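You operate a simulated robot arm through the tools that you are given. There is no shell and no other tool. Be economical: measure what you need, move in short steps, check, and stop when the job is done.

You run a simulated two-armed robot. Do the job below in one go: nothing can be reset, and whatever is moved stays where it is left.

JOB
Take the black brush and put it on the middle shelf of the tall cart. Fetch the 3.0 black shim from the top of the low rack and set it on the middle shelf of the tall cart. Take the clamp post from the top of the tall cart and put it on top of the note pad. Put the yellow cap that says "L52" from the inside of the job box on the top of the screen cart and the yellow cap marked "L57" on top of the silver filter cover. Push the kit case lid shut. The order is free.

It is judged by the outcome, as a careful person would: the job done as asked, and still so three seconds after it is handed in. It fails if anything else is knocked over, pushed out of place, dropped, spilled or broken. A push-on lid holds only when it is set on centred and level and pressed home; a screw cap is set on level and turned clockwise until tight.

ROBOT AND FRAMES
Two 7-joint arms with two-finger parallel grippers on one trunk, on a base that drives. Base frame: it is fixed to the floor where the robot stands at the start and does not move with it; the origin is under the middle of the robot, x ahead of it, y to its left, z up. Lengths are in m, angles in degrees, forces in N, time in s.
The left shoulder is at the start at [0.061, 0.197, 0.604], the right one opposite. With the tool pointing down near the work surface each hand reaches from about 0.1 to 0.68 m from the robot's upright axis, wherever it stands, measured 20 degrees to its own side. Places, roughly: black brush (5x9x8 cm) [0.5, 0.1, 0.2]; black shim [0.5, 0, 0.25]; clamp post (6x6x21 cm) [2.9, 2.9, 0.9]; filter cover (8x8x4 cm) [3.1, 3.7, 0.8]; kit case lid [-8.1, 0.3, 1]; middle shelf of the tall cart [2.9, 3, 0.5]; note pad (15x10x3 cm) [2.9, 3.2, 0.9]; top of the screen cart (40x20 cm) [2.68, 6.34, 0.9]; yellow cap [3, 4, 0.75]. Payload 1.57 kg a hand.
Tool frame (each hand has its own): the origin (TCP) lies between the finger pads and is the grasp point; the fingertips stand 0.03 m ahead of it; z points along the fingers, y is the line along which they close. The gripper opens to 0.11 m. The fingers are 0.024 m wide and 0.012 m thick; the gripper's body (0.048 by 0.112 m) begins 0.078 m behind the TCP.
Orientation is that of the tool frame in the base frame, as [roll, pitch, yaw] about the fixed x, y, z axes, in that order (R = Rz(yaw) Ry(pitch) Rx(roll)). With the fingers straight down and closing along the base's y, the tool's x points along the base's -x, its y along +y and its z along -z.

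CONTROLS
- The arms move only by the tool play_rows. It takes "left_steps", "right_steps" or both (then of equal length, played together; a hand with none holds still); each is a list of rows, each an object (a shift or turn left out is 0, a gripper value left out holds the last) with "offset": the shift along the tool's x, y, z in units of 30 mm (1.0 is 30 mm), a list of three; "dr": the turn, a rotation vector about the tool's x, y, z in units of 8 degrees (1.0 is 8 degrees), a list of three. In form: [{"offset": [tx, ty, tz], "dr": [ax, ay, az]}, ...]. A call has 1 to 20 rows; each row shifts and turns the commanded pose from where the row before left it, along the tool's axes as they then stand. "left_jaw" and "right_jaw" are, for a hand that has rows, the opening, from 0 (shut) to 1 (fully open), set as the call begins (left out, the last holds). A call with a number of a shift or a turn outside -1 to 1 is refused whole. A row lasts 0.2 s, in which the tool goes at most 0.05 m and 8.6 degrees; a call with a longer step from one row to the next is refused whole, and so is a gripper value outside its range. A pose out of reach is approached as far as the arm can. The call stops where the force on the tool passes 40 N (or 10 N more than at its start, if that is more) or the arm is blocked; 0.2 s more then pass. The fingers move at their own pace (about 0.072 m/s each) and stop on an object; they squeeze with about 27 N. The grip force told is the motor's: it shows also when the fingers shut on nothing. Time passes only in rows, and 0.2 s behind the last, so rows that do not move let the fingers close. It gives the time, the measured TCP pose, the force on the tool (base axes), the opening and the grip force at its end, in the units of the frame above (readings bear some noise), with the torque about the TCP (base axes, N m) and any sound that the robot's microphone picked up.
- Cameras (640 x 400 px; columns grow to the right, rows downward): "scene" is now at [0.0892, -0.0082, 1.1648]; the picture's right is [-0.12, -0.99, 0.00], its down [-0.93, 0.11, -0.36] and it looks along [0.36, -0.04, -0.93] (base axes); focal length 247 px, centre (320, 200). "left" rides on the left gripper at [0.07, -0.016, -0.141] in its tool frame; the picture's right is [0.23, 0.97, 0.00], its down [-0.85, 0.20, -0.48] and it looks along [-0.47, 0.11, 0.88] (tool axes); focal length 222 px, centre (320, 200). "right" rides on the right gripper at [0.07, 0.016, -0.141] in its tool frame; the picture's right is [-0.23, 0.97, 0.00], its down [-0.85, -0.20, -0.48] and it looks along [-0.47, -0.11, 0.88] (tool axes); focal length 222 px, centre (320, 200). There is no depth. A picture from a camera that has moved, and an enlarged one, comes with that camera's place and axes in the base frame and with its lens.
- get_image(camera): a new picture of that camera. It takes no simulated time.
- raise_lower(by): slides the trunk up (or, below 0, down) by that many m; the arms and the scene camera ride with it, the base frame stays. It gives what a move gives, with no picture.
- roll_base(legs): drives the robot by 1 to 6 legs, each [ahead, left, turn to the left] in m, m and degrees, along the robot's own axes; the way and the turn of a leg run together, so that a leg with both is an arc; at most 1.5 m and 180 degrees a leg. The arms and the cameras ride along, it lands a little off, and it stops where it bumps. It gives what a move gives.
- pan_tilt(pan, tilt): turns the head with the scene camera to pan (to the left, within 86 degrees either way) and tilt (down, from -29 to 69), counted from straight ahead of the robot. It gives what a move gives.
- enlarge(camera, box): a new picture of the part [left, top, right, bottom] of that camera's present view, enlarged. It takes no simulated time.
- finish_job(): hands the job in; it is judged then, once.

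Go step by step. Nothing tells you exact positions but the pictures and the camera data: compare them with the known pose of the tool, close in by small moves and look again before you grip or let go. The budget is 175 turns and 140 pictures, counting those below and the enlarged ones. Unless the task says otherwise, let go and move clear before handing in.

The tools are called after "Emit:" as a command line: name --argument value ..., lists and objects as JSON in quotes. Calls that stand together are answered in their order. play_rows: Moves the arms, as the interface text tells. Its arguments: {"type":"object","properties":{"left_steps":{"type":"array"},"left_jaw":{"type":"number"},"right_steps":{"type":"array"},"right_jaw":{"type":"number"}},"required":[]} The other tools are called the same way: raise_lower (by) slides the trunk up or down; roll_base (legs) drives the base; pan_tilt (pan, tilt) turns the head that bears the scene camera; get_image (camera) takes a picture; enlarge (camera, box) takes an enlarged picture of a part of a camera's view; finish_job () hands the job in.

At the start:

```text
t: 0.0
left_eef_pos: [0.427, 0.1405, 0.444]
left_tcp_rot: [180.0, -0.1, -179.9]
left_wrist_force: [0.1, 0.4, -0.4]
left_torque: [-0.01, -0.01, -0.01]
left_finger_gap: 0.1098
left_gripper_force: 0.0
right_eef_pos: [0.3946, -0.214, 0.4261]
right_tcp_rot: [-180.0, -0.1, 180.0]
right_wrist_force: [0.1, 0.9, 0.3]
right_torque: [0.0, -0.02, -0.03]
right_finger_gap: 0.11
right_gripper_force: 0.1
trunk travel left (down, up): [-0.2, 0.79]
robot x, y, heading: [0.0005, 0.0022, -0.1]
head pan, tilt: [-6.9, 68.8]
```

scene: 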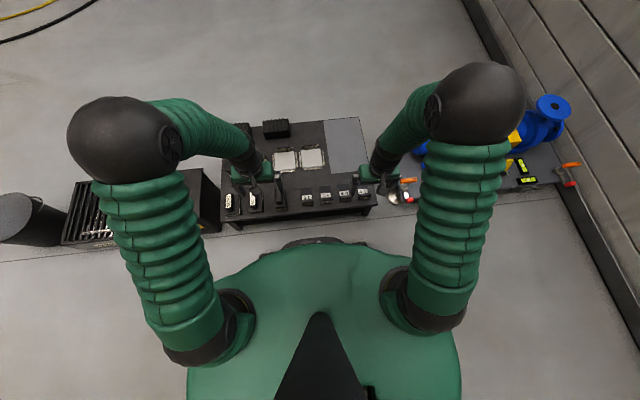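
right: 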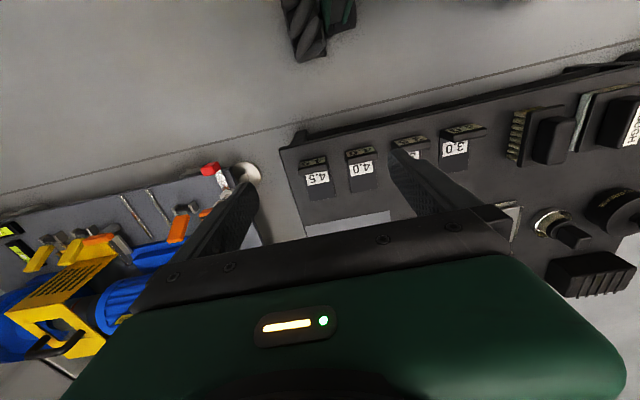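
left: 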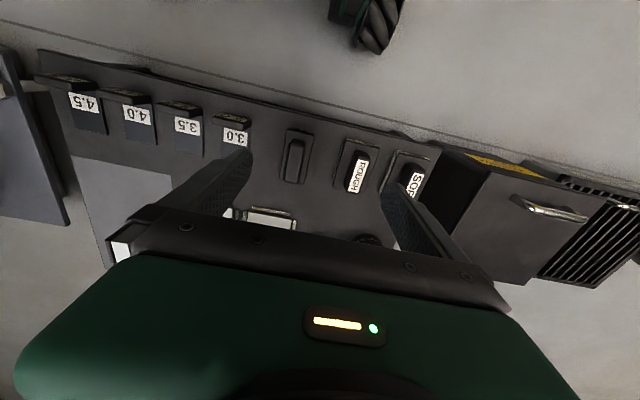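

I see a low rack ahead with shims and several brushes. I'll take closer looks first.

Emit:
enlarge --camera "scene" --box '[210, 100, 400, 240]'

Emit:
enlarge --camera "left" --box '[200, 80, 460, 250]'

Emit:
enlarge --camera "right" --box '[400, 60, 640, 300]'

```text
2.86 times, centred on (305, 170) of scene
camera zoom: at [0.0892, -0.0082, 1.1648], right [-0.12, -0.99, 0.0], down [-0.93, 0.11, -0.36], along [0.36, -0.04, -0.93], focal length 706 px, centre (363, 286)
```

zoom: 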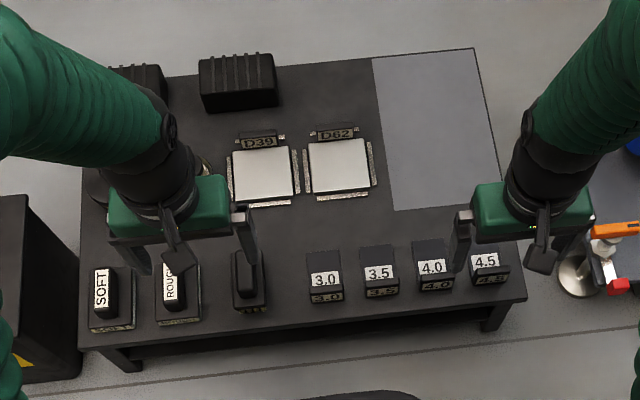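

```text
2.35 times, centred on (330, 165) of left
camera zoom: at [0.3578, 0.1247, 0.5845], right [-0.23, 0.97, 0.0], down [0.86, 0.2, 0.48], along [0.47, 0.11, -0.88], focal length 523 px, centre (296, 282)
```

zoom: 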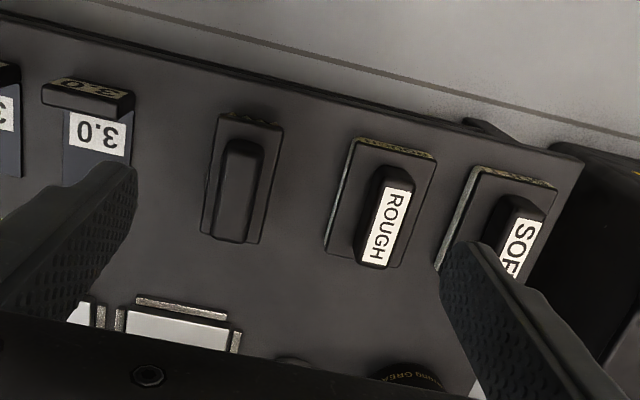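

```text
1.67 times, centred on (520, 180) of right
camera zoom: at [0.3262, -0.1985, 0.5665], right [0.23, 0.97, 0.0], down [0.86, -0.2, 0.48], along [0.47, -0.11, -0.88], focal length 370 px, centre (-13, 233)
```

zoom: 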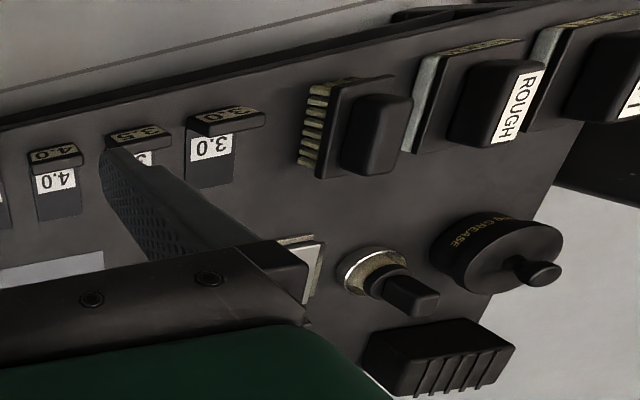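

The brush (unlabelled, bristled) is near (0.475, 0.115, top ~0.24) and the 3.0 shim near (0.485, 0.0). I move the right hand above the shim, and shift the left hand outward a bit.

Emit:
play_rows --right_steps '[{"offset": [-0.3, 0.89, 0.2]}, {"offset": [-0.3, 0.89, 0.2]}, {"offset": [-0.3, 0.89, 0.2]}, {"offset": [-0.3, 0.89, 0.2]}, {"offset": [-0.3, 0.89, 0.2]}, {"offset": [-0.3, 0.89, 0.2]}, {"offset": [-0.3, 0.89, 0.2]}, {"offset": [-0.3, 0.89, 0.2]}]' --left_steps '[{"offset": [0, 0.5, 0]}, {"offset": [0, 0.5, 0]}, {"offset": [0, 0.5, 0]}, {"offset": [0, 0.5, 0]}, {"offset": [0, 0, 0]}, {"offset": [0, 0, 0]}, {"offset": [0, 0, 0]}, {"offset": [0, 0, 0]}]'

Emit:
get_image --camera "right"

Emit:
get_image --camera "left"

```text
t: 1.8
left_eef_pos: [0.4274, 0.2031, 0.4423]
left_tcp_rot: [-179.9, 0.1, 179.9]
left_wrist_force: [-0.5, -0.6, -0.9]
left_torque: [-0.02, -0.01, 0.01]
left_finger_gap: 0.1099
left_gripper_force: 0.0
right_eef_pos: [0.4669, 0.0007, 0.3786]
right_tcp_rot: [-179.9, 0.1, 179.9]
right_wrist_force: [0.1, 0.3, 1.0]
right_torque: [-0.01, 0.02, -0.02]
right_finger_gap: 0.1097
right_gripper_force: 0.0
trunk travel left (down, up): [-0.2, 0.79]
robot x, y, heading: [0.0012, 0.0007, 0.0]
head pan, tilt: [-6.9, 68.8]
```

```text
133 pictures are left
camera right: at [0.3972, 0.0167, 0.5195], right [0.23, 0.97, 0.0], down [0.85, -0.2, 0.48], along [0.47, -0.11, -0.88], focal length 222 px, centre (320, 200)
```

right: 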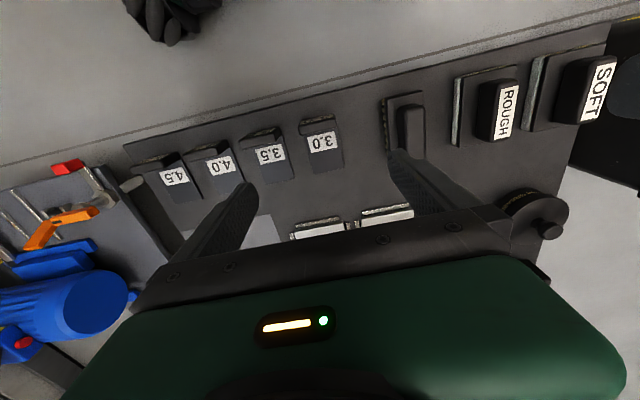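

```text
132 pictures are left
camera left: at [0.3576, 0.1861, 0.5851], right [-0.23, 0.97, 0.0], down [0.86, 0.2, 0.48], along [0.47, 0.11, -0.88], focal length 222 px, centre (320, 200)
```

left: 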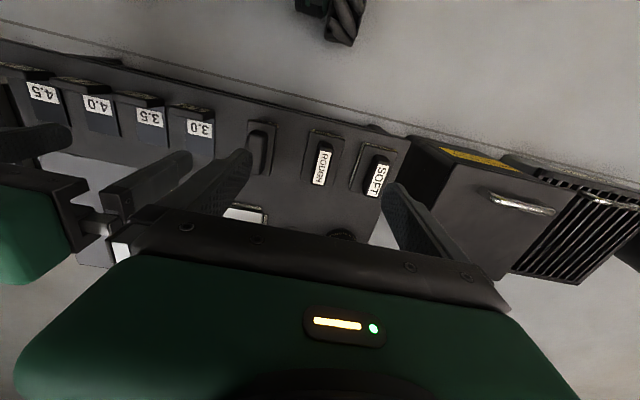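

Emit:
enlarge --camera "right" --box '[260, 80, 440, 200]'

Emit:
enlarge --camera "left" --box '[150, 80, 300, 190]'

```text
3.33 times, centred on (350, 140) of right
camera zoom: at [0.3972, 0.0167, 0.5195], right [0.23, 0.97, 0.0], down [0.85, -0.2, 0.48], along [0.47, -0.11, -0.88], focal length 740 px, centre (220, 400)
```

zoom: 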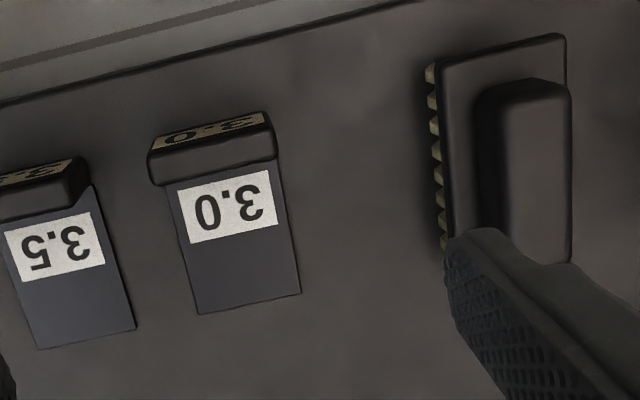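

```text
3.64 times, centred on (225, 135) of left
camera zoom: at [0.3576, 0.1861, 0.5851], right [-0.23, 0.97, 0.0], down [0.86, 0.2, 0.48], along [0.47, 0.11, -0.88], focal length 808 px, centre (666, 436)
```

zoom: 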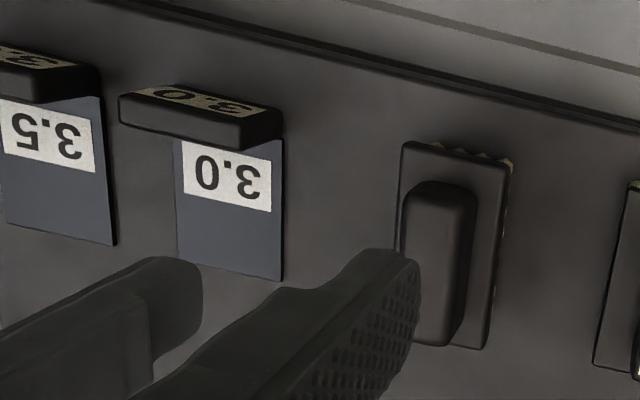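

Emit:
enlarge --camera "scene" --box '[280, 170, 380, 220]'

Emit:
play_rows --right_steps '[{"offset": [1, -1, -0.5], "dr": [0, -1, 0]}, {"offset": [1, -1, 0], "dr": [0, -1, 0]}, {"offset": [1, -1, 0], "dr": [0, -1, 0]}, {"offset": [1, -1, 0], "dr": [0, -1, 0]}, {"offset": [0, 0, 0], "dr": [0, -1, 0]}, {"offset": [0, 0, 0], "dr": [0, -1, 0]}]'

Emit:
get_image --camera "right"

```text
6.40 times, centred on (330, 195) of scene
camera zoom: at [0.0895, -0.0065, 1.1648], right [-0.12, -0.99, 0.0], down [-0.93, 0.11, -0.36], along [0.36, -0.04, -0.93], focal length 1582 px, centre (256, 232)
```

zoom: 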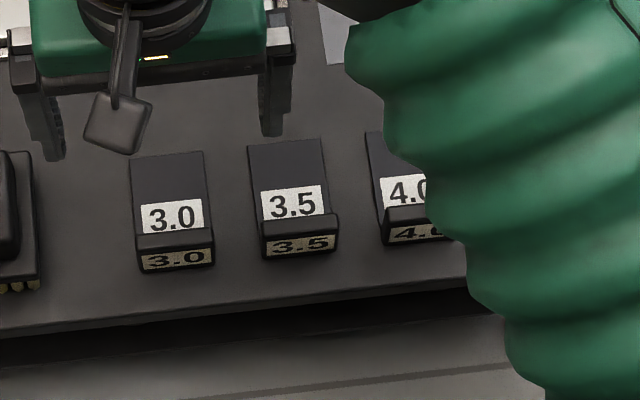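

```text
t: 3.1
left_eef_pos: [0.4267, 0.2009, 0.4415]
left_tcp_rot: [-180.0, 0.0, -180.0]
left_wrist_force: [0.4, -0.2, -0.4]
left_torque: [0.03, 0.03, -0.03]
left_finger_gap: 0.11
left_gripper_force: 0.1
right_eef_pos: [0.3891, -0.1576, 0.3532]
right_tcp_rot: [178.7, 42.3, 169.7]
right_wrist_force: [0.4, 0.1, 0.2]
right_torque: [0.01, 0.01, 0.02]
right_finger_gap: 0.1101
right_gripper_force: 0.1
right hand out of reach, approached as far as the arm can: row 4, 5
trunk travel left (down, up): [-0.2, 0.79]
robot x, y, heading: [0.0007, 0.0001, -0.0]
head pan, tilt: [-6.9, 68.8]
stopped in row 6 (right hand): the arm was blocked; the commanded pose is now the measured one
```

```text
128 pictures are left
camera right: at [0.2471, -0.1184, 0.4102], right [0.33, 0.93, 0.17], down [0.27, -0.26, 0.93], along [0.91, -0.26, -0.34], focal length 222 px, centre (320, 200)
```

right: 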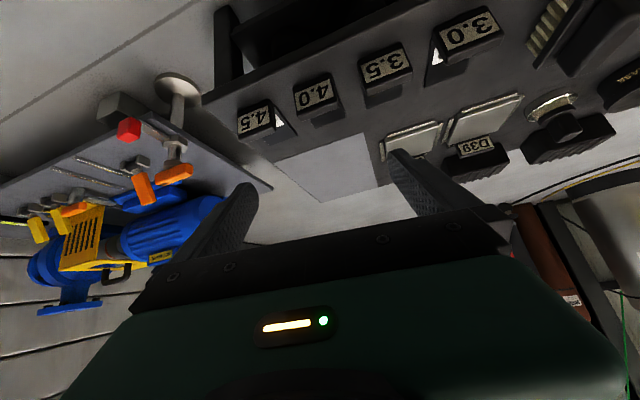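

Emit:
enlarge --camera "right" --box '[340, 0, 560, 140]'

```text
2.86 times, centred on (450, 70) of right
camera zoom: at [0.2471, -0.1184, 0.4102], right [0.33, 0.93, 0.17], down [0.27, -0.26, 0.93], along [0.91, -0.26, -0.34], focal length 635 px, centre (-51, 571)
```

zoom: 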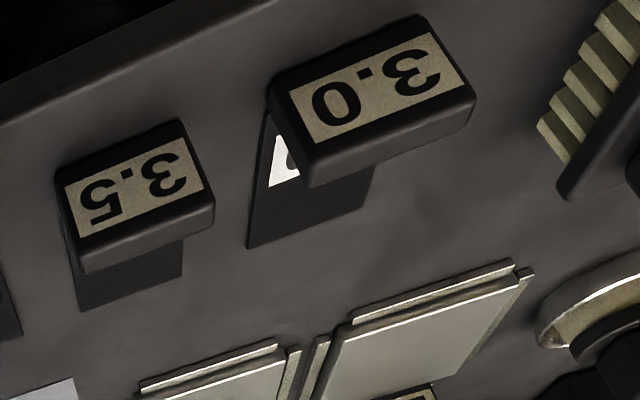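

The shim has an upright tab at its robot-side end, about 4 cm tall, flat plate behind. I want to grip with the hand pitched ~45° (for later insertion under the cart's top), so I back up a little for reach.

Emit:
roll_base --legs '[[-0.16, 0, 0]]'

Emit:
play_rows --right_steps '[{"offset": [0, 0, 0], "dr": [-0.43, -0.17, -0.48]}, {"offset": [0, 0, 0], "dr": [-0.43, -0.17, -0.48]}, {"offset": [0, 0.9, 0]}, {"offset": [0, 0.9, 0]}, {"offset": [0, 0.9, 0]}, {"offset": [0, 0.9, 0]}, {"offset": [0, 0.9, 0]}, {"offset": [0, 0.9, 0]}]'

Emit:
get_image --camera "right"

```text
t: 4.5
left_eef_pos: [0.2694, 0.2012, 0.4439]
left_tcp_rot: [180.0, 0.1, 179.9]
left_wrist_force: [-0.4, -0.1, -0.1]
left_torque: [0.01, -0.01, -0.03]
left_finger_gap: 0.1097
left_gripper_force: 0.1
right_eef_pos: [0.2301, -0.1584, 0.3562]
right_tcp_rot: [179.0, 42.2, 169.9]
right_wrist_force: [0.1, 1.1, 0.1]
right_torque: [-0.02, -0.01, -0.02]
right_finger_gap: 0.1097
right_gripper_force: 0.1
trunk travel left (down, up): [-0.2, 0.79]
robot x, y, heading: [-0.1591, 0.0012, 0.2]
head pan, tilt: [-6.9, 68.8]
```

```text
t: 6.3
left_eef_pos: [0.2677, 0.2003, 0.4483]
left_tcp_rot: [-179.9, 0.2, 179.9]
left_wrist_force: [0.2, -0.9, 0.7]
left_torque: [0.03, 0.0, 0.0]
left_finger_gap: 0.1099
left_gripper_force: 0.0
right_eef_pos: [0.2565, -0.0648, 0.3506]
right_tcp_rot: [-178.9, 45.0, 171.6]
right_wrist_force: [-1.0, 0.4, -0.6]
right_torque: [-0.02, -0.03, 0.0]
right_finger_gap: 0.1101
right_gripper_force: 0.0
right hand out of reach, approached as far as the arm can: row 1
trunk travel left (down, up): [-0.2, 0.79]
robot x, y, heading: [-0.1576, -0.0007, -0.1]
head pan, tilt: [-6.9, 68.8]
stopped in row 8 (right hand): the arm was blocked; the commanded pose is now the measured one
```

```text
126 pictures are left
camera right: at [0.1126, -0.0245, 0.4004], right [0.32, 0.94, 0.15], down [0.23, -0.23, 0.94], along [0.92, -0.26, -0.29], focal length 222 px, centre (320, 200)
```

right: 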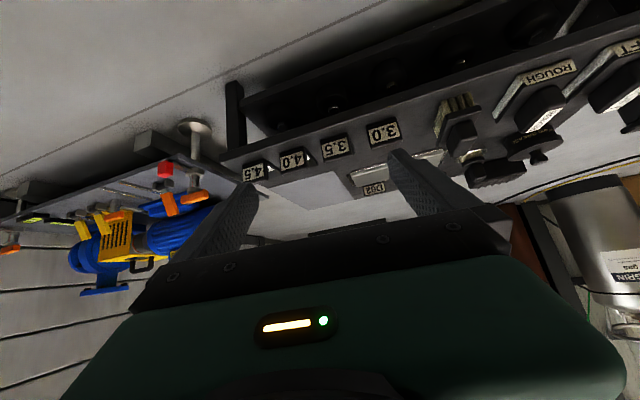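

The arm is cramped near the body; I extend forward before fixing yaw.

Emit:
play_rows --right_steps '[{"offset": [-0.7, 0.0, 0.7]}, {"offset": [-0.7, 0.0, 0.7]}, {"offset": [-0.7, 0.2, 0.7]}, {"offset": [-0.7, 0.3, 0.7]}, {"offset": [0, 0.3, 0], "dr": [-0.37, 0, -0.37]}, {"offset": [0, 0.2, 0], "dr": [-0.37, 0, -0.37]}]'

Emit:
get_image --camera "right"

```text
t: 7.7
left_eef_pos: [0.2686, 0.2022, 0.4448]
left_tcp_rot: [180.0, 0.2, 179.8]
left_wrist_force: [0.2, 0.2, 0.2]
left_torque: [0.01, 0.03, 0.0]
left_finger_gap: 0.11
left_gripper_force: 0.0
right_eef_pos: [0.3773, -0.0458, 0.3494]
right_tcp_rot: [-179.5, 44.9, -179.8]
right_wrist_force: [-0.5, 1.8, 0.0]
right_torque: [0.0, 0.01, -0.02]
right_finger_gap: 0.1098
right_gripper_force: 0.2
trunk travel left (down, up): [-0.2, 0.79]
robot x, y, heading: [-0.1598, 0.0001, -0.1]
head pan, tilt: [-6.9, 68.8]
```

```text
125 pictures are left
camera right: at [0.2292, -0.0297, 0.399], right [0.16, 0.97, 0.15], down [0.27, -0.19, 0.94], along [0.95, -0.11, -0.29], focal length 222 px, centre (320, 200)
```

right: 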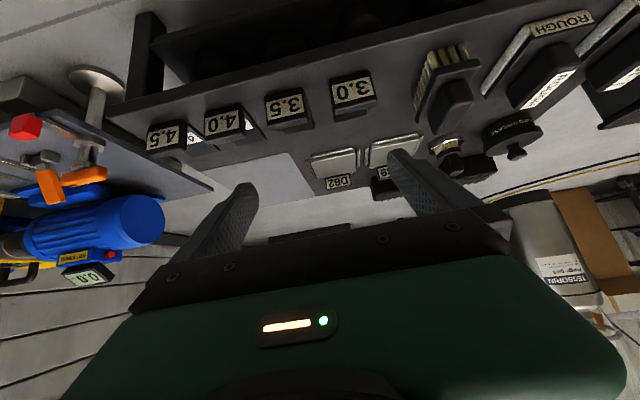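

Emit:
play_rows --right_jaw 0.6 --right_steps '[{"offset": [0.46, 0.57, 0.7]}, {"offset": [0.46, 0.57, 0.7]}, {"offset": [0.46, 0.57, 0.7]}, {}]'

Emit:
get_image --camera "right"

Emit:
get_image --camera "left"

```text
t: 8.7
left_eef_pos: [0.2682, 0.201, 0.4475]
left_tcp_rot: [-180.0, 0.2, 179.9]
left_wrist_force: [0.5, 0.5, 0.0]
left_torque: [-0.05, 0.02, -0.01]
left_finger_gap: 0.1103
left_gripper_force: 0.0
right_eef_pos: [0.402, -0.002, 0.2823]
right_tcp_rot: [-179.9, 45.6, 178.8]
right_wrist_force: [0.3, 1.1, 0.1]
right_torque: [0.0, -0.01, -0.03]
right_finger_gap: 0.0658
right_gripper_force: 0.0
trunk travel left (down, up): [-0.2, 0.79]
robot x, y, heading: [-0.158, -0.0012, -0.1]
head pan, tilt: [-6.9, 68.8]
```

```text
124 pictures are left
camera right: at [0.2527, 0.0162, 0.3314], right [0.18, 0.97, 0.16], down [0.25, -0.2, 0.95], along [0.95, -0.13, -0.28], focal length 222 px, centre (320, 200)
```

right: 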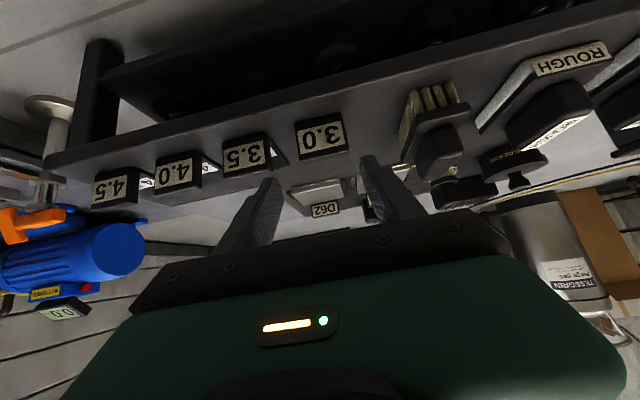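

```text
123 pictures are left
camera left: at [0.1983, 0.1856, 0.5886], right [-0.23, 0.97, 0.0], down [0.85, 0.2, 0.48], along [0.47, 0.11, -0.88], focal length 222 px, centre (320, 200)
```

left: 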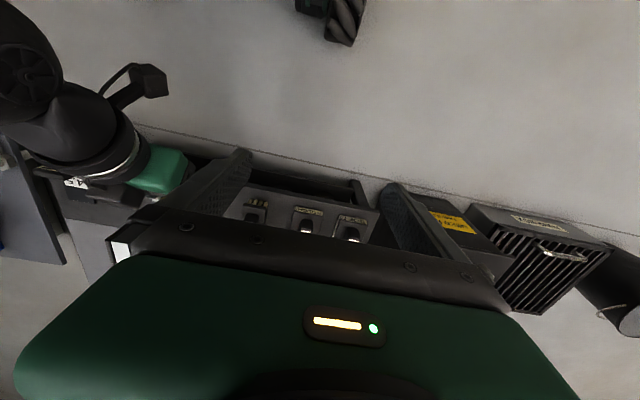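

Emit:
play_rows --right_jaw 0.64 --right_steps '[{"offset": [0.03, 0.07, 0.74]}, {"offset": [0.03, 0.07, 0.74]}, {"offset": [0.03, 0, 0.5]}, {}]'

Emit:
enlarge --camera "right" --box '[200, 80, 460, 240]'

```text
t: 9.7
left_eef_pos: [0.2688, 0.2008, 0.4448]
left_tcp_rot: [-179.9, 0.3, 179.8]
left_wrist_force: [-0.4, 0.4, 0.1]
left_torque: [0.01, -0.01, 0.02]
left_finger_gap: 0.1103
left_gripper_force: 0.0
right_eef_pos: [0.4396, -0.0002, 0.2344]
right_tcp_rot: [-179.6, 45.3, 179.1]
right_wrist_force: [-0.5, -0.8, 0.6]
right_torque: [0.01, -0.01, -0.03]
right_finger_gap: 0.0706
right_gripper_force: 0.0
trunk travel left (down, up): [-0.2, 0.79]
robot x, y, heading: [-0.1579, 0.0001, -0.3]
head pan, tilt: [-6.9, 68.8]
```

```text
2.46 times, centred on (330, 160) of right
camera zoom: at [0.2906, 0.0185, 0.2838], right [0.18, 0.97, 0.16], down [0.26, -0.2, 0.95], along [0.95, -0.13, -0.29], focal length 547 px, centre (295, 298)
```

zoom: 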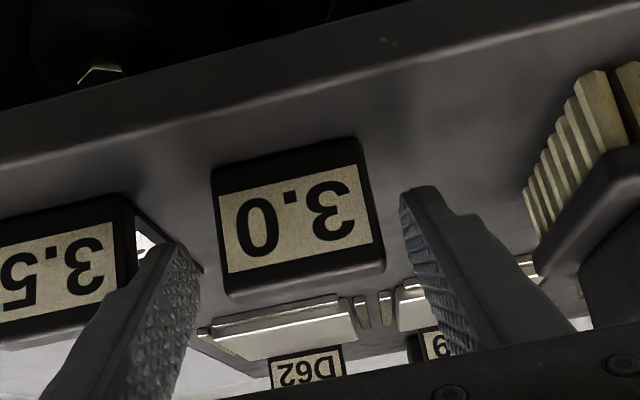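

Emit:
play_rows --right_steps '[{"offset": [-0.1, 0, 0.43]}, {"offset": [-0.1, 0, 0.43]}, {}]'

Emit:
enlarge --camera "right" --box '[200, 80, 460, 240]'

```text
t: 10.5
left_eef_pos: [0.2674, 0.2018, 0.4451]
left_tcp_rot: [-180.0, 0.3, 179.9]
left_wrist_force: [-0.2, -0.3, -1.4]
left_torque: [0.01, -0.02, -0.02]
left_finger_gap: 0.1099
left_gripper_force: 0.0
right_eef_pos: [0.4607, 0.0007, 0.2196]
right_tcp_rot: [-179.6, 45.3, 179.2]
right_wrist_force: [-0.5, -0.1, 5.9]
right_torque: [0.19, -0.05, 0.03]
right_finger_gap: 0.0702
right_gripper_force: 0.1
trunk travel left (down, up): [-0.2, 0.79]
robot x, y, heading: [-0.1579, -0.0004, -0.2]
head pan, tilt: [-6.9, 68.8]
```

```text
2.46 times, centred on (330, 160) of right
camera zoom: at [0.312, 0.019, 0.2691], right [0.18, 0.97, 0.16], down [0.26, -0.2, 0.95], along [0.95, -0.13, -0.29], focal length 547 px, centre (295, 298)
```

zoom: 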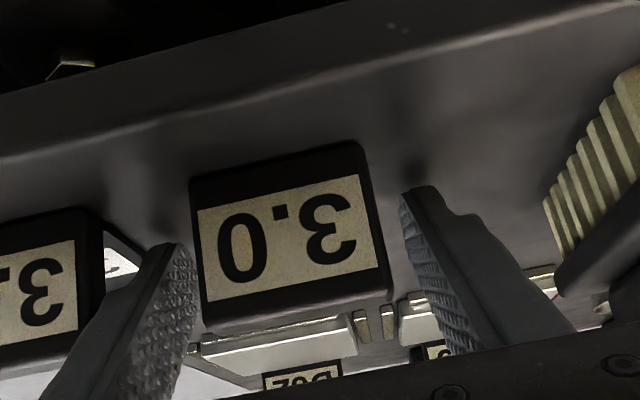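

The left fingertip touches the rack lightly; I lift 3 mm, go 12 mm forward so the tab is between the pads, then close.

Emit:
play_rows --right_steps '[{"offset": [-0.18, 0, -0.1]}, {"offset": [-0.2, 0, 0.32]}, {}]'

Emit:
play_rows --right_jaw 0.2 --right_steps '[{}, {}, {}, {}]'

Emit:
enlarge --camera "right" --box '[200, 80, 460, 240]'

```text
t: 11.3
left_eef_pos: [0.2682, 0.2001, 0.4443]
left_tcp_rot: [-179.9, 0.2, 179.8]
left_wrist_force: [-0.2, 0.5, 0.4]
left_torque: [-0.02, -0.01, -0.01]
left_finger_gap: 0.1101
left_gripper_force: 0.2
right_eef_pos: [0.4717, 0.0008, 0.2213]
right_tcp_rot: [-179.5, 44.9, 179.4]
right_wrist_force: [-1.2, -0.7, 0.4]
right_torque: [0.01, 0.03, -0.03]
right_finger_gap: 0.0706
right_gripper_force: 0.1
trunk travel left (down, up): [-0.2, 0.79]
robot x, y, heading: [-0.1587, 0.0022, 0.1]
head pan, tilt: [-6.9, 68.8]
```

```text
t: 12.3
left_eef_pos: [0.2685, 0.2013, 0.4446]
left_tcp_rot: [-179.9, 0.1, 180.0]
left_wrist_force: [0.2, 0.9, 0.0]
left_torque: [-0.02, 0.02, -0.01]
left_finger_gap: 0.11
left_gripper_force: 0.0
right_eef_pos: [0.4706, -0.0007, 0.2218]
right_tcp_rot: [-179.3, 45.1, 179.6]
right_wrist_force: [1.2, 1.8, 6.4]
right_torque: [-0.02, 0.12, -0.03]
right_finger_gap: 0.0495
right_gripper_force: 26.6
trunk travel left (down, up): [-0.2, 0.79]
robot x, y, heading: [-0.1629, -0.0014, 0.1]
head pan, tilt: [-6.9, 68.8]
```

```text
2.46 times, centred on (330, 160) of right
camera zoom: at [0.3225, 0.0185, 0.2708], right [0.18, 0.97, 0.15], down [0.26, -0.2, 0.94], along [0.95, -0.13, -0.29], focal length 547 px, centre (295, 298)
```

zoom: 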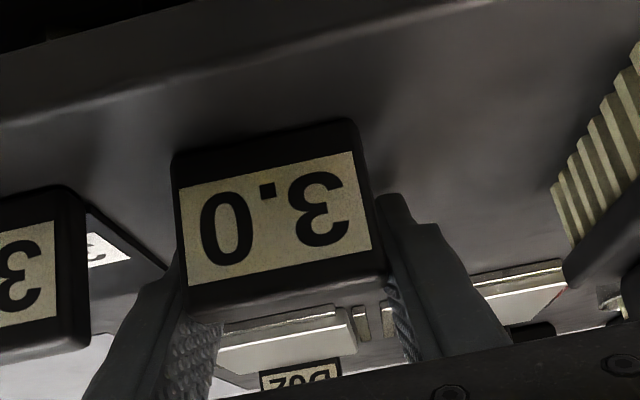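

The tab is gripped (gap 49.5 mm). Lifting straight up.

Emit:
play_rows --right_steps '[{"offset": [-0.2, 0, -0.2]}, {"offset": [-0.5, 0, -0.5]}, {"offset": [-0.7, 0, -0.7]}, {"offset": [-0.7, 0, -0.7]}, {"offset": [-0.7, 0, -0.7]}, {"offset": [-0.7, 0, -0.7]}]'

Emit:
get_image --camera "right"

Emit:
get_image --camera "scene"

```text
t: 13.9
left_eef_pos: [0.2677, 0.2014, 0.4487]
left_tcp_rot: [-179.9, 0.2, 179.9]
left_wrist_force: [-0.3, 0.1, -0.3]
left_torque: [0.02, 0.04, 0.0]
left_finger_gap: 0.1099
left_gripper_force: 0.0
right_eef_pos: [0.4769, -0.0269, 0.3651]
right_tcp_rot: [-178.6, 44.6, 177.7]
right_wrist_force: [-0.5, 0.7, -0.3]
right_torque: [0.01, 0.0, -0.05]
right_finger_gap: 0.0497
right_gripper_force: 27.1
trunk travel left (down, up): [-0.2, 0.79]
robot x, y, heading: [-0.1593, 0.001, -0.3]
head pan, tilt: [-6.9, 68.8]
stopped in row 6 (right hand): the arm was blocked; the commanded pose is now the measured one
```

```text
119 pictures are left
camera right: at [0.3295, -0.0017, 0.417], right [0.22, 0.97, 0.14], down [0.26, -0.2, 0.94], along [0.94, -0.17, -0.3], focal length 222 px, centre (320, 200)
```

right: 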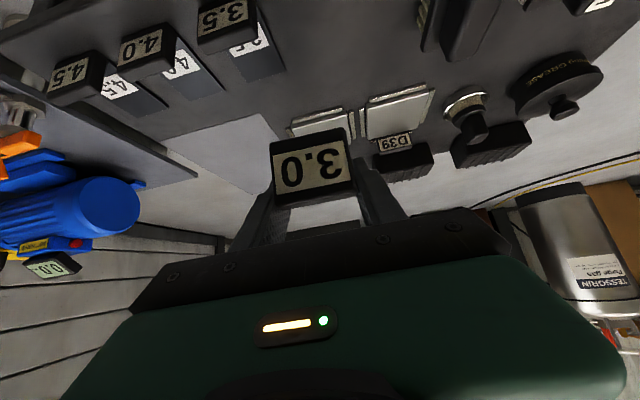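

```text
118 pictures are left
camera scene: at [-0.0683, -0.007, 1.1679], right [-0.12, -0.99, 0.0], down [-0.93, 0.11, -0.36], along [0.36, -0.04, -0.93], focal length 247 px, centre (320, 200)
```

scene: 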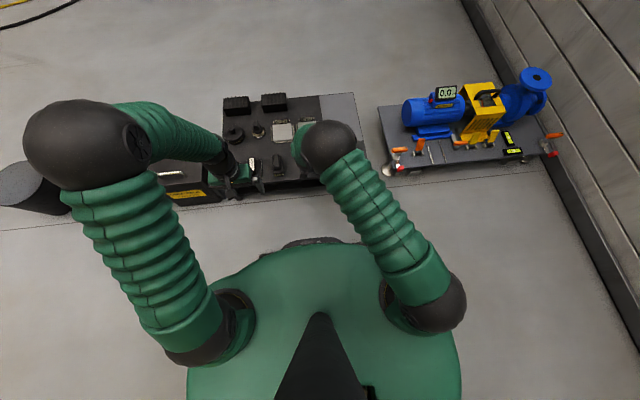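

Shim held level. I move it to the right side and bring the left hand, pitched 45°, toward the brush.

Emit:
play_rows --right_steps '[{"offset": [0, -0.9, 0]}, {"offset": [0, -0.9, 0]}, {"offset": [0, -0.9, 0]}, {"offset": [0, -0.9, 0]}, {"offset": [0, -0.9, 0]}, {"offset": [0, -0.9, 0]}]' --left_steps '[{"offset": [-1, 0, 0]}, {"offset": [-0.9, -0.5, 0], "dr": [0, -0.8, 0]}, {"offset": [-0.9, -0.5, 0], "dr": [0, -1, 0]}, {"offset": [-0.9, -0.5, 0], "dr": [0, -1, 0]}, {"offset": [0, -0.5, 0], "dr": [0, -1, 0]}, {"offset": [0, -0.5, 0], "dr": [0, -1, 0]}]'

Emit:
get_image --camera "left"

```text
t: 15.3
left_eef_pos: [0.3774, 0.1252, 0.4587]
left_tcp_rot: [179.8, 38.8, 179.9]
left_wrist_force: [0.5, 0.0, 0.9]
left_torque: [0.02, 0.01, -0.04]
left_finger_gap: 0.1102
left_gripper_force: 0.0
right_eef_pos: [0.4686, -0.1843, 0.3646]
right_tcp_rot: [-178.9, 44.6, 177.7]
right_wrist_force: [0.2, 0.6, -0.6]
right_torque: [0.0, -0.02, 0.02]
right_finger_gap: 0.0493
right_gripper_force: 26.7
trunk travel left (down, up): [-0.2, 0.79]
robot x, y, heading: [-0.1584, -0.0, -0.1]
head pan, tilt: [-6.9, 68.8]
```

```text
117 pictures are left
camera left: at [0.2345, 0.1092, 0.5246], right [-0.18, 0.97, -0.14], down [0.37, 0.2, 0.91], along [0.91, 0.11, -0.39], focal length 222 px, centre (320, 200)
```

left: 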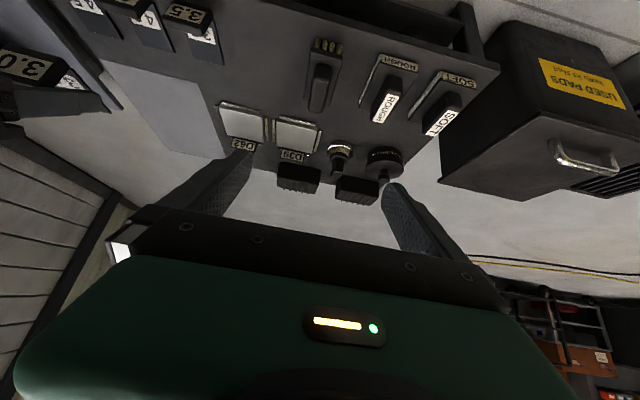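

Emit:
play_rows --left_jaw 0.6 --left_steps '[{"dr": [0, -0.78, 0]}, {"offset": [0.5, -0.1, 0.8]}, {"offset": [0.5, -0.1, 0.8]}, {"offset": [0.5, -0.1, 0.8]}, {"offset": [0.5, -0.1, 0.8]}, {"offset": [0.5, -0.1, 0.8]}, {}]'

Emit:
get_image --camera "left"

```text
t: 16.9
left_eef_pos: [0.4083, 0.1124, 0.3182]
left_tcp_rot: [-180.0, 44.9, 179.9]
left_wrist_force: [0.6, 0.0, 0.0]
left_torque: [0.0, 0.02, -0.01]
left_finger_gap: 0.0662
left_gripper_force: 0.1
right_eef_pos: [0.4678, -0.1837, 0.3663]
right_tcp_rot: [-178.8, 44.6, 178.0]
right_wrist_force: [-1.2, 0.6, -0.6]
right_torque: [-0.03, 0.01, -0.02]
right_finger_gap: 0.0494
right_gripper_force: 26.6
trunk travel left (down, up): [-0.2, 0.79]
robot x, y, heading: [-0.156, 0.0007, 0.1]
head pan, tilt: [-6.9, 68.8]
```

```text
116 pictures are left
camera left: at [0.2591, 0.0965, 0.3694], right [-0.16, 0.97, -0.16], down [0.27, 0.2, 0.94], along [0.95, 0.11, -0.29], focal length 222 px, centre (320, 200)
```

left: 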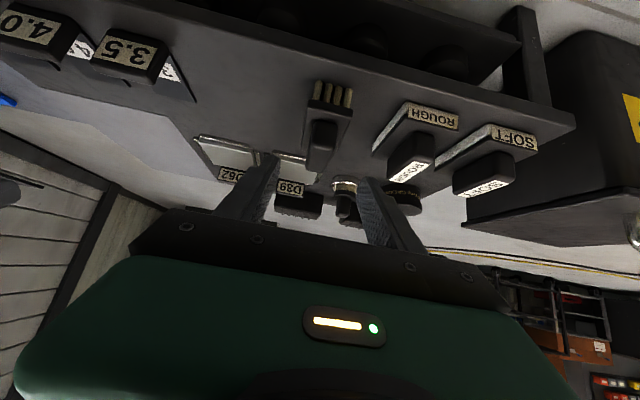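

Emit:
enlarge --camera "left" --box '[250, 60, 410, 200]'

```text
2.86 times, centred on (330, 130) of left
camera zoom: at [0.2591, 0.0965, 0.3694], right [-0.16, 0.97, -0.16], down [0.27, 0.2, 0.94], along [0.95, 0.11, -0.29], focal length 635 px, centre (291, 400)
```

zoom: 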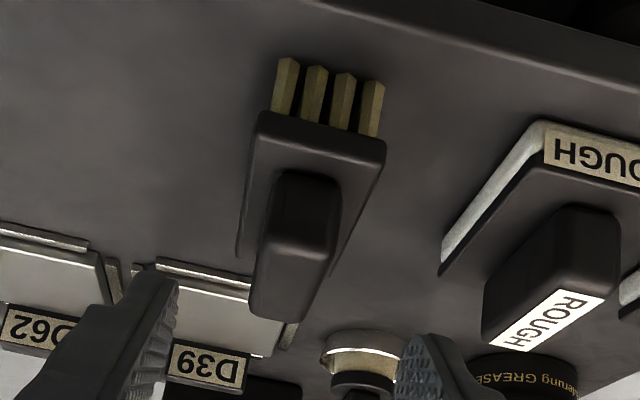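

Emit:
play_rows --left_steps '[{"offset": [-0.07, 0.02, 0.72]}, {"offset": [-0.07, 0.02, 0.72]}, {"offset": [-0.06, 0.02, 0.72]}, {"offset": [-0.06, 0, 0.5]}, {}]'

Emit:
enlarge --camera "left" --box '[200, 60, 420, 220]'

```text
t: 18.1
left_eef_pos: [0.4698, 0.1126, 0.2677]
left_tcp_rot: [-180.0, 45.0, 179.9]
left_wrist_force: [-0.7, 1.3, 1.0]
left_torque: [0.0, 0.0, -0.02]
left_finger_gap: 0.0659
left_gripper_force: 0.0
right_eef_pos: [0.4678, -0.1838, 0.3665]
right_tcp_rot: [-178.9, 44.6, 177.9]
right_wrist_force: [-0.9, -0.9, -1.3]
right_torque: [-0.04, -0.03, 0.01]
right_finger_gap: 0.0498
right_gripper_force: 26.6
trunk travel left (down, up): [-0.2, 0.79]
robot x, y, heading: [-0.157, -0.0005, -0.2]
head pan, tilt: [-6.9, 68.8]
```

```text
2.50 times, centred on (310, 140) of left
camera zoom: at [0.321, 0.0979, 0.3177], right [-0.16, 0.97, -0.16], down [0.27, 0.2, 0.94], along [0.95, 0.11, -0.29], focal length 555 px, centre (345, 350)
```

zoom: 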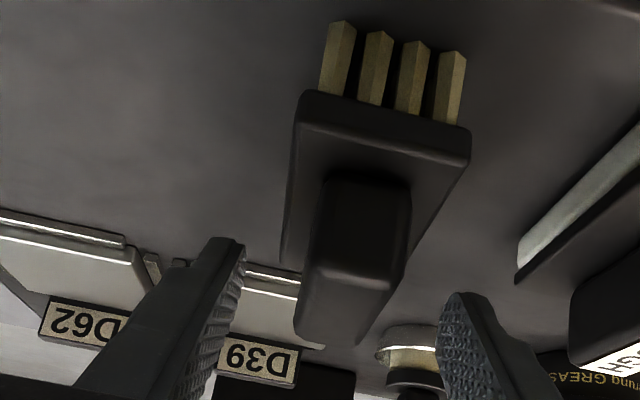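

Emit:
play_rows --left_steps '[{"offset": [-0.05, 0.04, 0.2]}, {}]'

Emit:
play_rows --left_jaw 0.0 --left_steps '[{}, {}, {}, {}]'

Emit:
enlarge --camera "left" --box '[200, 60, 420, 220]'

```text
t: 18.7
left_eef_pos: [0.477, 0.1147, 0.2628]
left_tcp_rot: [180.0, 45.0, 180.0]
left_wrist_force: [-0.1, 0.7, -0.7]
left_torque: [0.01, 0.01, 0.02]
left_finger_gap: 0.066
left_gripper_force: 0.1
right_eef_pos: [0.4694, -0.185, 0.366]
right_tcp_rot: [-178.8, 44.6, 177.9]
right_wrist_force: [0.1, -0.3, -1.2]
right_torque: [-0.02, -0.02, 0.0]
right_finger_gap: 0.0494
right_gripper_force: 26.5
trunk travel left (down, up): [-0.2, 0.79]
robot x, y, heading: [-0.1602, -0.002, -0.1]
head pan, tilt: [-6.9, 68.8]
```

```text
t: 19.7
left_eef_pos: [0.4766, 0.1138, 0.2642]
left_tcp_rot: [-180.0, 45.0, 180.0]
left_wrist_force: [0.1, 0.2, -0.2]
left_torque: [0.01, -0.02, 0.04]
left_finger_gap: 0.0252
left_gripper_force: 27.3
right_eef_pos: [0.468, -0.1836, 0.3653]
right_tcp_rot: [-178.8, 44.6, 178.0]
right_wrist_force: [0.2, -0.1, -1.3]
right_torque: [0.0, -0.03, 0.01]
right_finger_gap: 0.0495
right_gripper_force: 27.1
trunk travel left (down, up): [-0.2, 0.79]
robot x, y, heading: [-0.1607, -0.0033, -0.1]
head pan, tilt: [-6.9, 68.8]
```

```text
2.50 times, centred on (310, 140) of left
camera zoom: at [0.3267, 0.0986, 0.3148], right [-0.16, 0.97, -0.16], down [0.27, 0.2, 0.94], along [0.95, 0.11, -0.29], focal length 555 px, centre (345, 350)
```

zoom: 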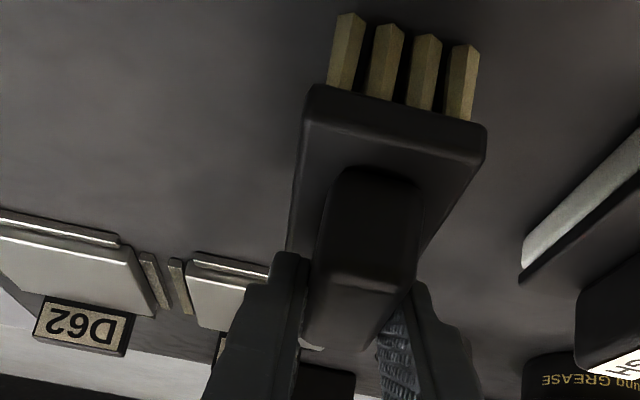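

Brush gripped (25 mm). Lift it, and then look toward the tall cart.

Emit:
play_rows --left_steps '[{"offset": [-0.2, 0, -0.2]}, {"offset": [-0.6, 0, -0.6]}, {"offset": [-0.7, 0, -0.7]}, {"offset": [-0.7, 0, -0.7]}, {"offset": [-0.7, 0, -0.7]}]'

Emit:
raise_lower --by 0.3

Emit:
get_image --camera "left"

Emit:
pan_tilt --pan 45 --tilt 15

Emit:
get_image --camera "scene"

```text
t: 20.9
left_eef_pos: [0.4744, 0.1151, 0.3863]
left_tcp_rot: [-180.0, 45.0, 179.9]
left_wrist_force: [0.3, 0.2, -1.1]
left_torque: [0.02, 0.03, -0.01]
left_finger_gap: 0.0255
left_gripper_force: 27.1
right_eef_pos: [0.4686, -0.184, 0.3657]
right_tcp_rot: [-178.8, 44.7, 177.8]
right_wrist_force: [-0.5, -0.5, -1.4]
right_torque: [0.04, -0.02, 0.0]
right_finger_gap: 0.0498
right_gripper_force: 27.2
trunk travel left (down, up): [-0.2, 0.79]
robot x, y, heading: [-0.1567, -0.0008, -0.1]
head pan, tilt: [-6.9, 68.8]
```

```text
t: 23.9
left_eef_pos: [0.4767, 0.1147, 0.6866]
left_tcp_rot: [-179.9, 44.9, 179.9]
left_wrist_force: [0.2, -0.4, -0.7]
left_torque: [0.02, 0.01, 0.02]
left_finger_gap: 0.0255
left_gripper_force: 27.3
right_eef_pos: [0.4689, -0.1839, 0.6651]
right_tcp_rot: [-178.8, 44.5, 178.0]
right_wrist_force: [0.8, 0.2, -1.2]
right_torque: [0.0, 0.01, 0.01]
right_finger_gap: 0.0494
right_gripper_force: 27.0
trunk travel left (down, up): [-0.5, 0.49]
robot x, y, heading: [-0.158, -0.0024, -0.4]
head pan, tilt: [-6.9, 68.8]
```

```text
112 pictures are left
camera left: at [0.3269, 0.0995, 0.737], right [-0.16, 0.97, -0.16], down [0.27, 0.2, 0.94], along [0.95, 0.11, -0.29], focal length 222 px, centre (320, 200)
```

left: 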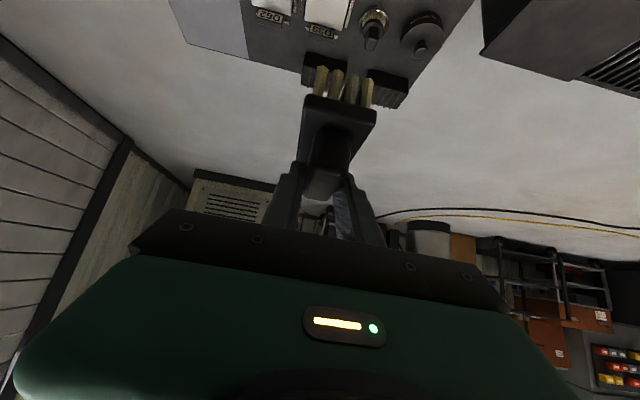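

```text
t: 25.2
left_eef_pos: [0.4755, 0.1148, 0.6861]
left_tcp_rot: [180.0, 44.9, 179.9]
left_wrist_force: [0.1, 0.9, -0.1]
left_torque: [0.04, 0.01, 0.05]
left_finger_gap: 0.0253
left_gripper_force: 26.5
right_eef_pos: [0.4696, -0.1842, 0.6644]
right_tcp_rot: [-178.8, 44.6, 177.9]
right_wrist_force: [-1.0, 0.3, -1.6]
right_torque: [0.0, -0.02, -0.01]
right_finger_gap: 0.0498
right_gripper_force: 26.8
trunk travel left (down, up): [-0.5, 0.49]
robot x, y, heading: [-0.1598, -0.0011, -0.1]
head pan, tilt: [45.0, 15.0]
```

```text
111 pictures are left
camera scene: at [-0.0556, 0.0644, 1.5403], right [0.71, -0.71, 0.0], down [-0.19, -0.18, -0.97], along [0.68, 0.68, -0.26], focal length 247 px, centre (320, 200)
```

scene: 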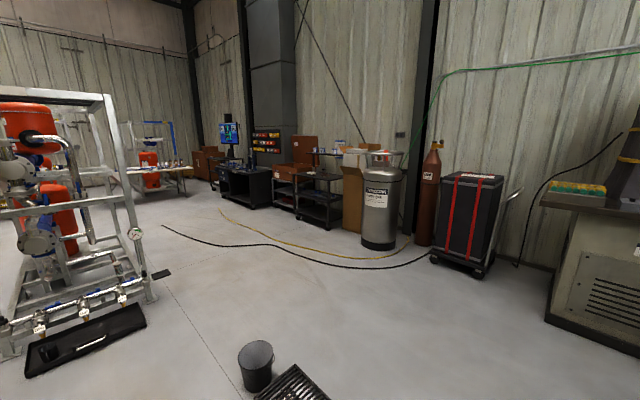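

Emit:
enlarge --camera "scene" --box '[200, 110, 420, 250]'

```text
2.86 times, centred on (310, 180) of scene
camera zoom: at [-0.0556, 0.0644, 1.5403], right [0.71, -0.71, 0.0], down [-0.19, -0.18, -0.97], along [0.68, 0.68, -0.26], focal length 706 px, centre (349, 257)
```

zoom: 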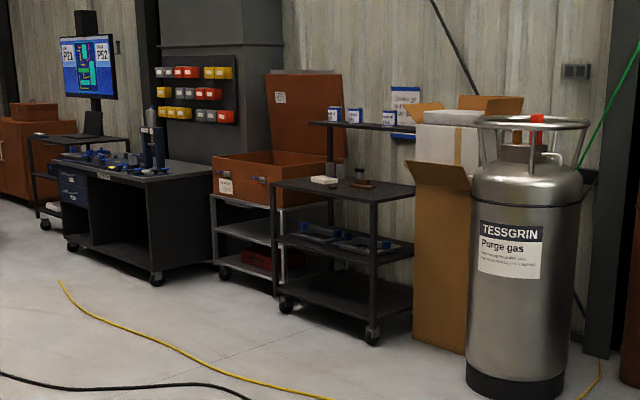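

Cart is at the expected spot with clamp post and note pad on top; the orange job box next to it. I drive around the bin on the left and toward the cart.

Emit:
roll_base --legs '[[0, 1.45, 0], [0.65, 0.55, 0], [0.85, 0.5, 0]]'

Emit:
pan_tilt --pan 10 --tilt 25

Emit:
get_image --camera "scene"

```text
t: 41.4
left_eef_pos: [1.958, 2.677, 0.6857]
left_tcp_rot: [179.9, 44.9, -178.7]
left_wrist_force: [-0.2, -0.4, -1.7]
left_torque: [-0.02, 0.02, -0.02]
left_finger_gap: 0.0255
left_gripper_force: 27.2
right_eef_pos: [1.9594, 2.3764, 0.6651]
right_tcp_rot: [-178.8, 44.6, 179.3]
right_wrist_force: [0.4, 0.5, -1.9]
right_torque: [0.02, -0.03, -0.01]
right_finger_gap: 0.0496
right_gripper_force: 26.6
trunk travel left (down, up): [-0.5, 0.49]
robot x, y, heading: [1.3277, 2.5448, 1.4]
head pan, tilt: [45.0, 15.0]
```

```text
t: 42.4
left_eef_pos: [1.9569, 2.6774, 0.6877]
left_tcp_rot: [-180.0, 45.1, -178.8]
left_wrist_force: [0.1, -0.8, -0.4]
left_torque: [0.0, -0.03, 0.01]
left_finger_gap: 0.0253
left_gripper_force: 27.0
right_eef_pos: [1.9572, 2.3777, 0.6662]
right_tcp_rot: [-178.9, 44.7, 179.3]
right_wrist_force: [0.2, 0.3, -0.6]
right_torque: [-0.02, 0.01, 0.0]
right_finger_gap: 0.0493
right_gripper_force: 26.9
trunk travel left (down, up): [-0.5, 0.49]
robot x, y, heading: [1.3273, 2.5461, 1.5]
head pan, tilt: [10.0, 25.0]
```

```text
109 pictures are left
camera scene: at [1.4541, 2.5638, 1.5241], right [0.2, -0.98, 0.0], down [-0.42, -0.08, -0.91], along [0.89, 0.18, -0.43], focal length 247 px, centre (320, 200)
```

scene: 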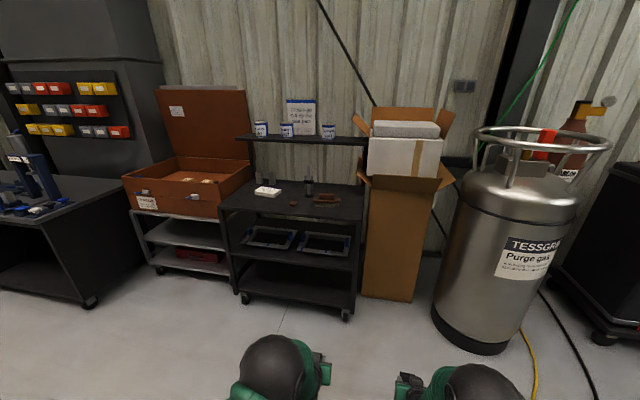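

Emit:
enlarge --camera "scene" --box '[110, 110, 390, 320]'

```text
1.90 times, centred on (250, 215) of scene
camera zoom: at [1.4541, 2.5638, 1.5241], right [0.2, -0.98, 0.0], down [-0.42, -0.08, -0.91], along [0.89, 0.18, -0.43], focal length 471 px, centre (453, 171)
```

zoom: 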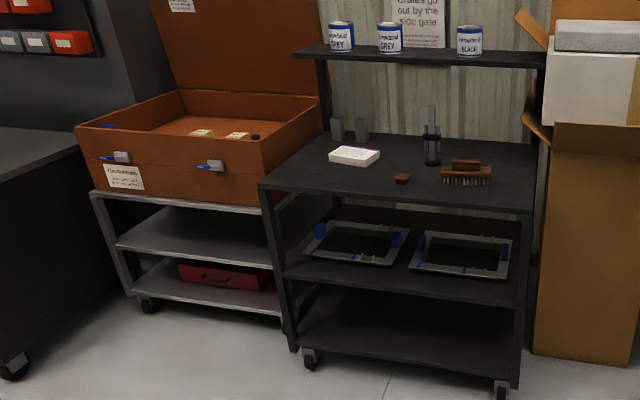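

Middle shelf (z≈0.52) has two frames with a ~12 cm free strip in front (x≈2.60–2.72) and a gap between them at y≈3.0. I drive closer, square to the cart.

Emit:
roll_base --legs '[[0.45, 0.32, -1.5]]'

Emit:
pan_tilt --pan 5 --tilt 42

Emit:
get_image --camera "scene"

Emit:
get_image --camera "right"

Emit:
get_image --camera "left"

```text
t: 45.6
left_eef_pos: [2.4118, 2.9785, 0.6871]
left_tcp_rot: [179.9, 45.1, 179.5]
left_wrist_force: [-0.1, -0.3, -0.6]
left_torque: [0.02, 0.0, 0.05]
left_finger_gap: 0.0255
left_gripper_force: 27.3
right_eef_pos: [2.4048, 2.6805, 0.666]
right_tcp_rot: [-178.9, 44.7, 177.5]
right_wrist_force: [-0.1, -0.3, -1.2]
right_torque: [-0.02, -0.03, 0.04]
right_finger_gap: 0.0495
right_gripper_force: 27.1
trunk travel left (down, up): [-0.5, 0.49]
robot x, y, heading: [1.7809, 2.8693, -0.6]
head pan, tilt: [10.0, 25.0]
```

```text
t: 46.4
left_eef_pos: [2.4117, 2.9803, 0.6885]
left_tcp_rot: [-180.0, 45.1, 179.6]
left_wrist_force: [0.2, 0.0, -0.8]
left_torque: [0.03, -0.03, 0.0]
left_finger_gap: 0.0252
left_gripper_force: 26.5
right_eef_pos: [2.4034, 2.6805, 0.6672]
right_tcp_rot: [-178.8, 44.8, 177.5]
right_wrist_force: [-0.4, 0.1, -1.5]
right_torque: [0.02, 0.0, -0.02]
right_finger_gap: 0.0494
right_gripper_force: 27.3
trunk travel left (down, up): [-0.5, 0.49]
robot x, y, heading: [1.7803, 2.8682, -0.4]
head pan, tilt: [5.0, 42.0]
```

```text
107 pictures are left
camera scene: at [1.8989, 2.8735, 1.4979], right [0.08, -1.0, 0.0], down [-0.67, -0.05, -0.74], along [0.74, 0.06, -0.67], focal length 247 px, centre (320, 200)
```

scene: 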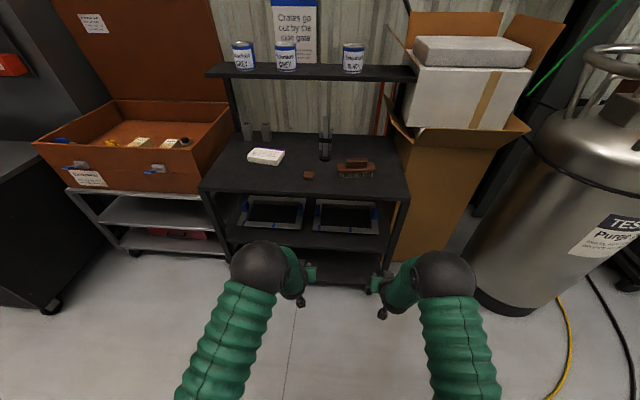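

```text
106 pictures are left
camera right: at [2.2558, 2.7062, 0.7181], right [0.22, 0.97, 0.15], down [0.26, -0.2, 0.94], along [0.94, -0.17, -0.29], focal length 222 px, centre (320, 200)
```

right: 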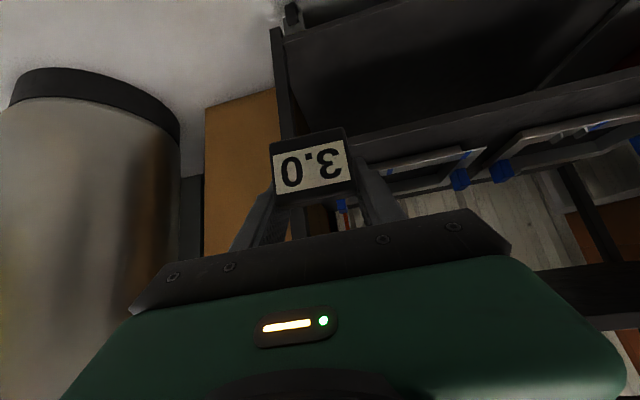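

```text
105 pictures are left
camera left: at [2.2623, 2.9653, 0.739], right [-0.15, 0.97, -0.16], down [0.27, 0.2, 0.94], along [0.95, 0.1, -0.29], focal length 222 px, centre (320, 200)
```

left: 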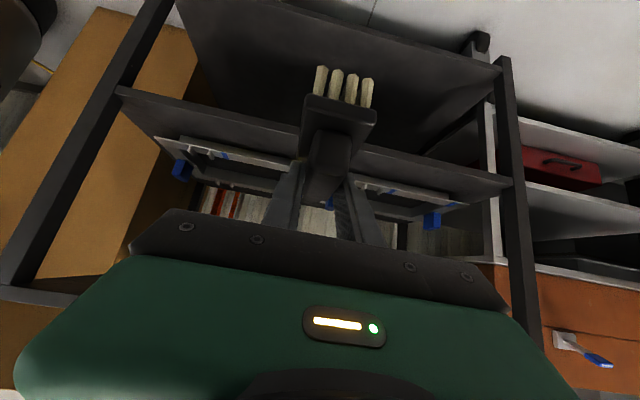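

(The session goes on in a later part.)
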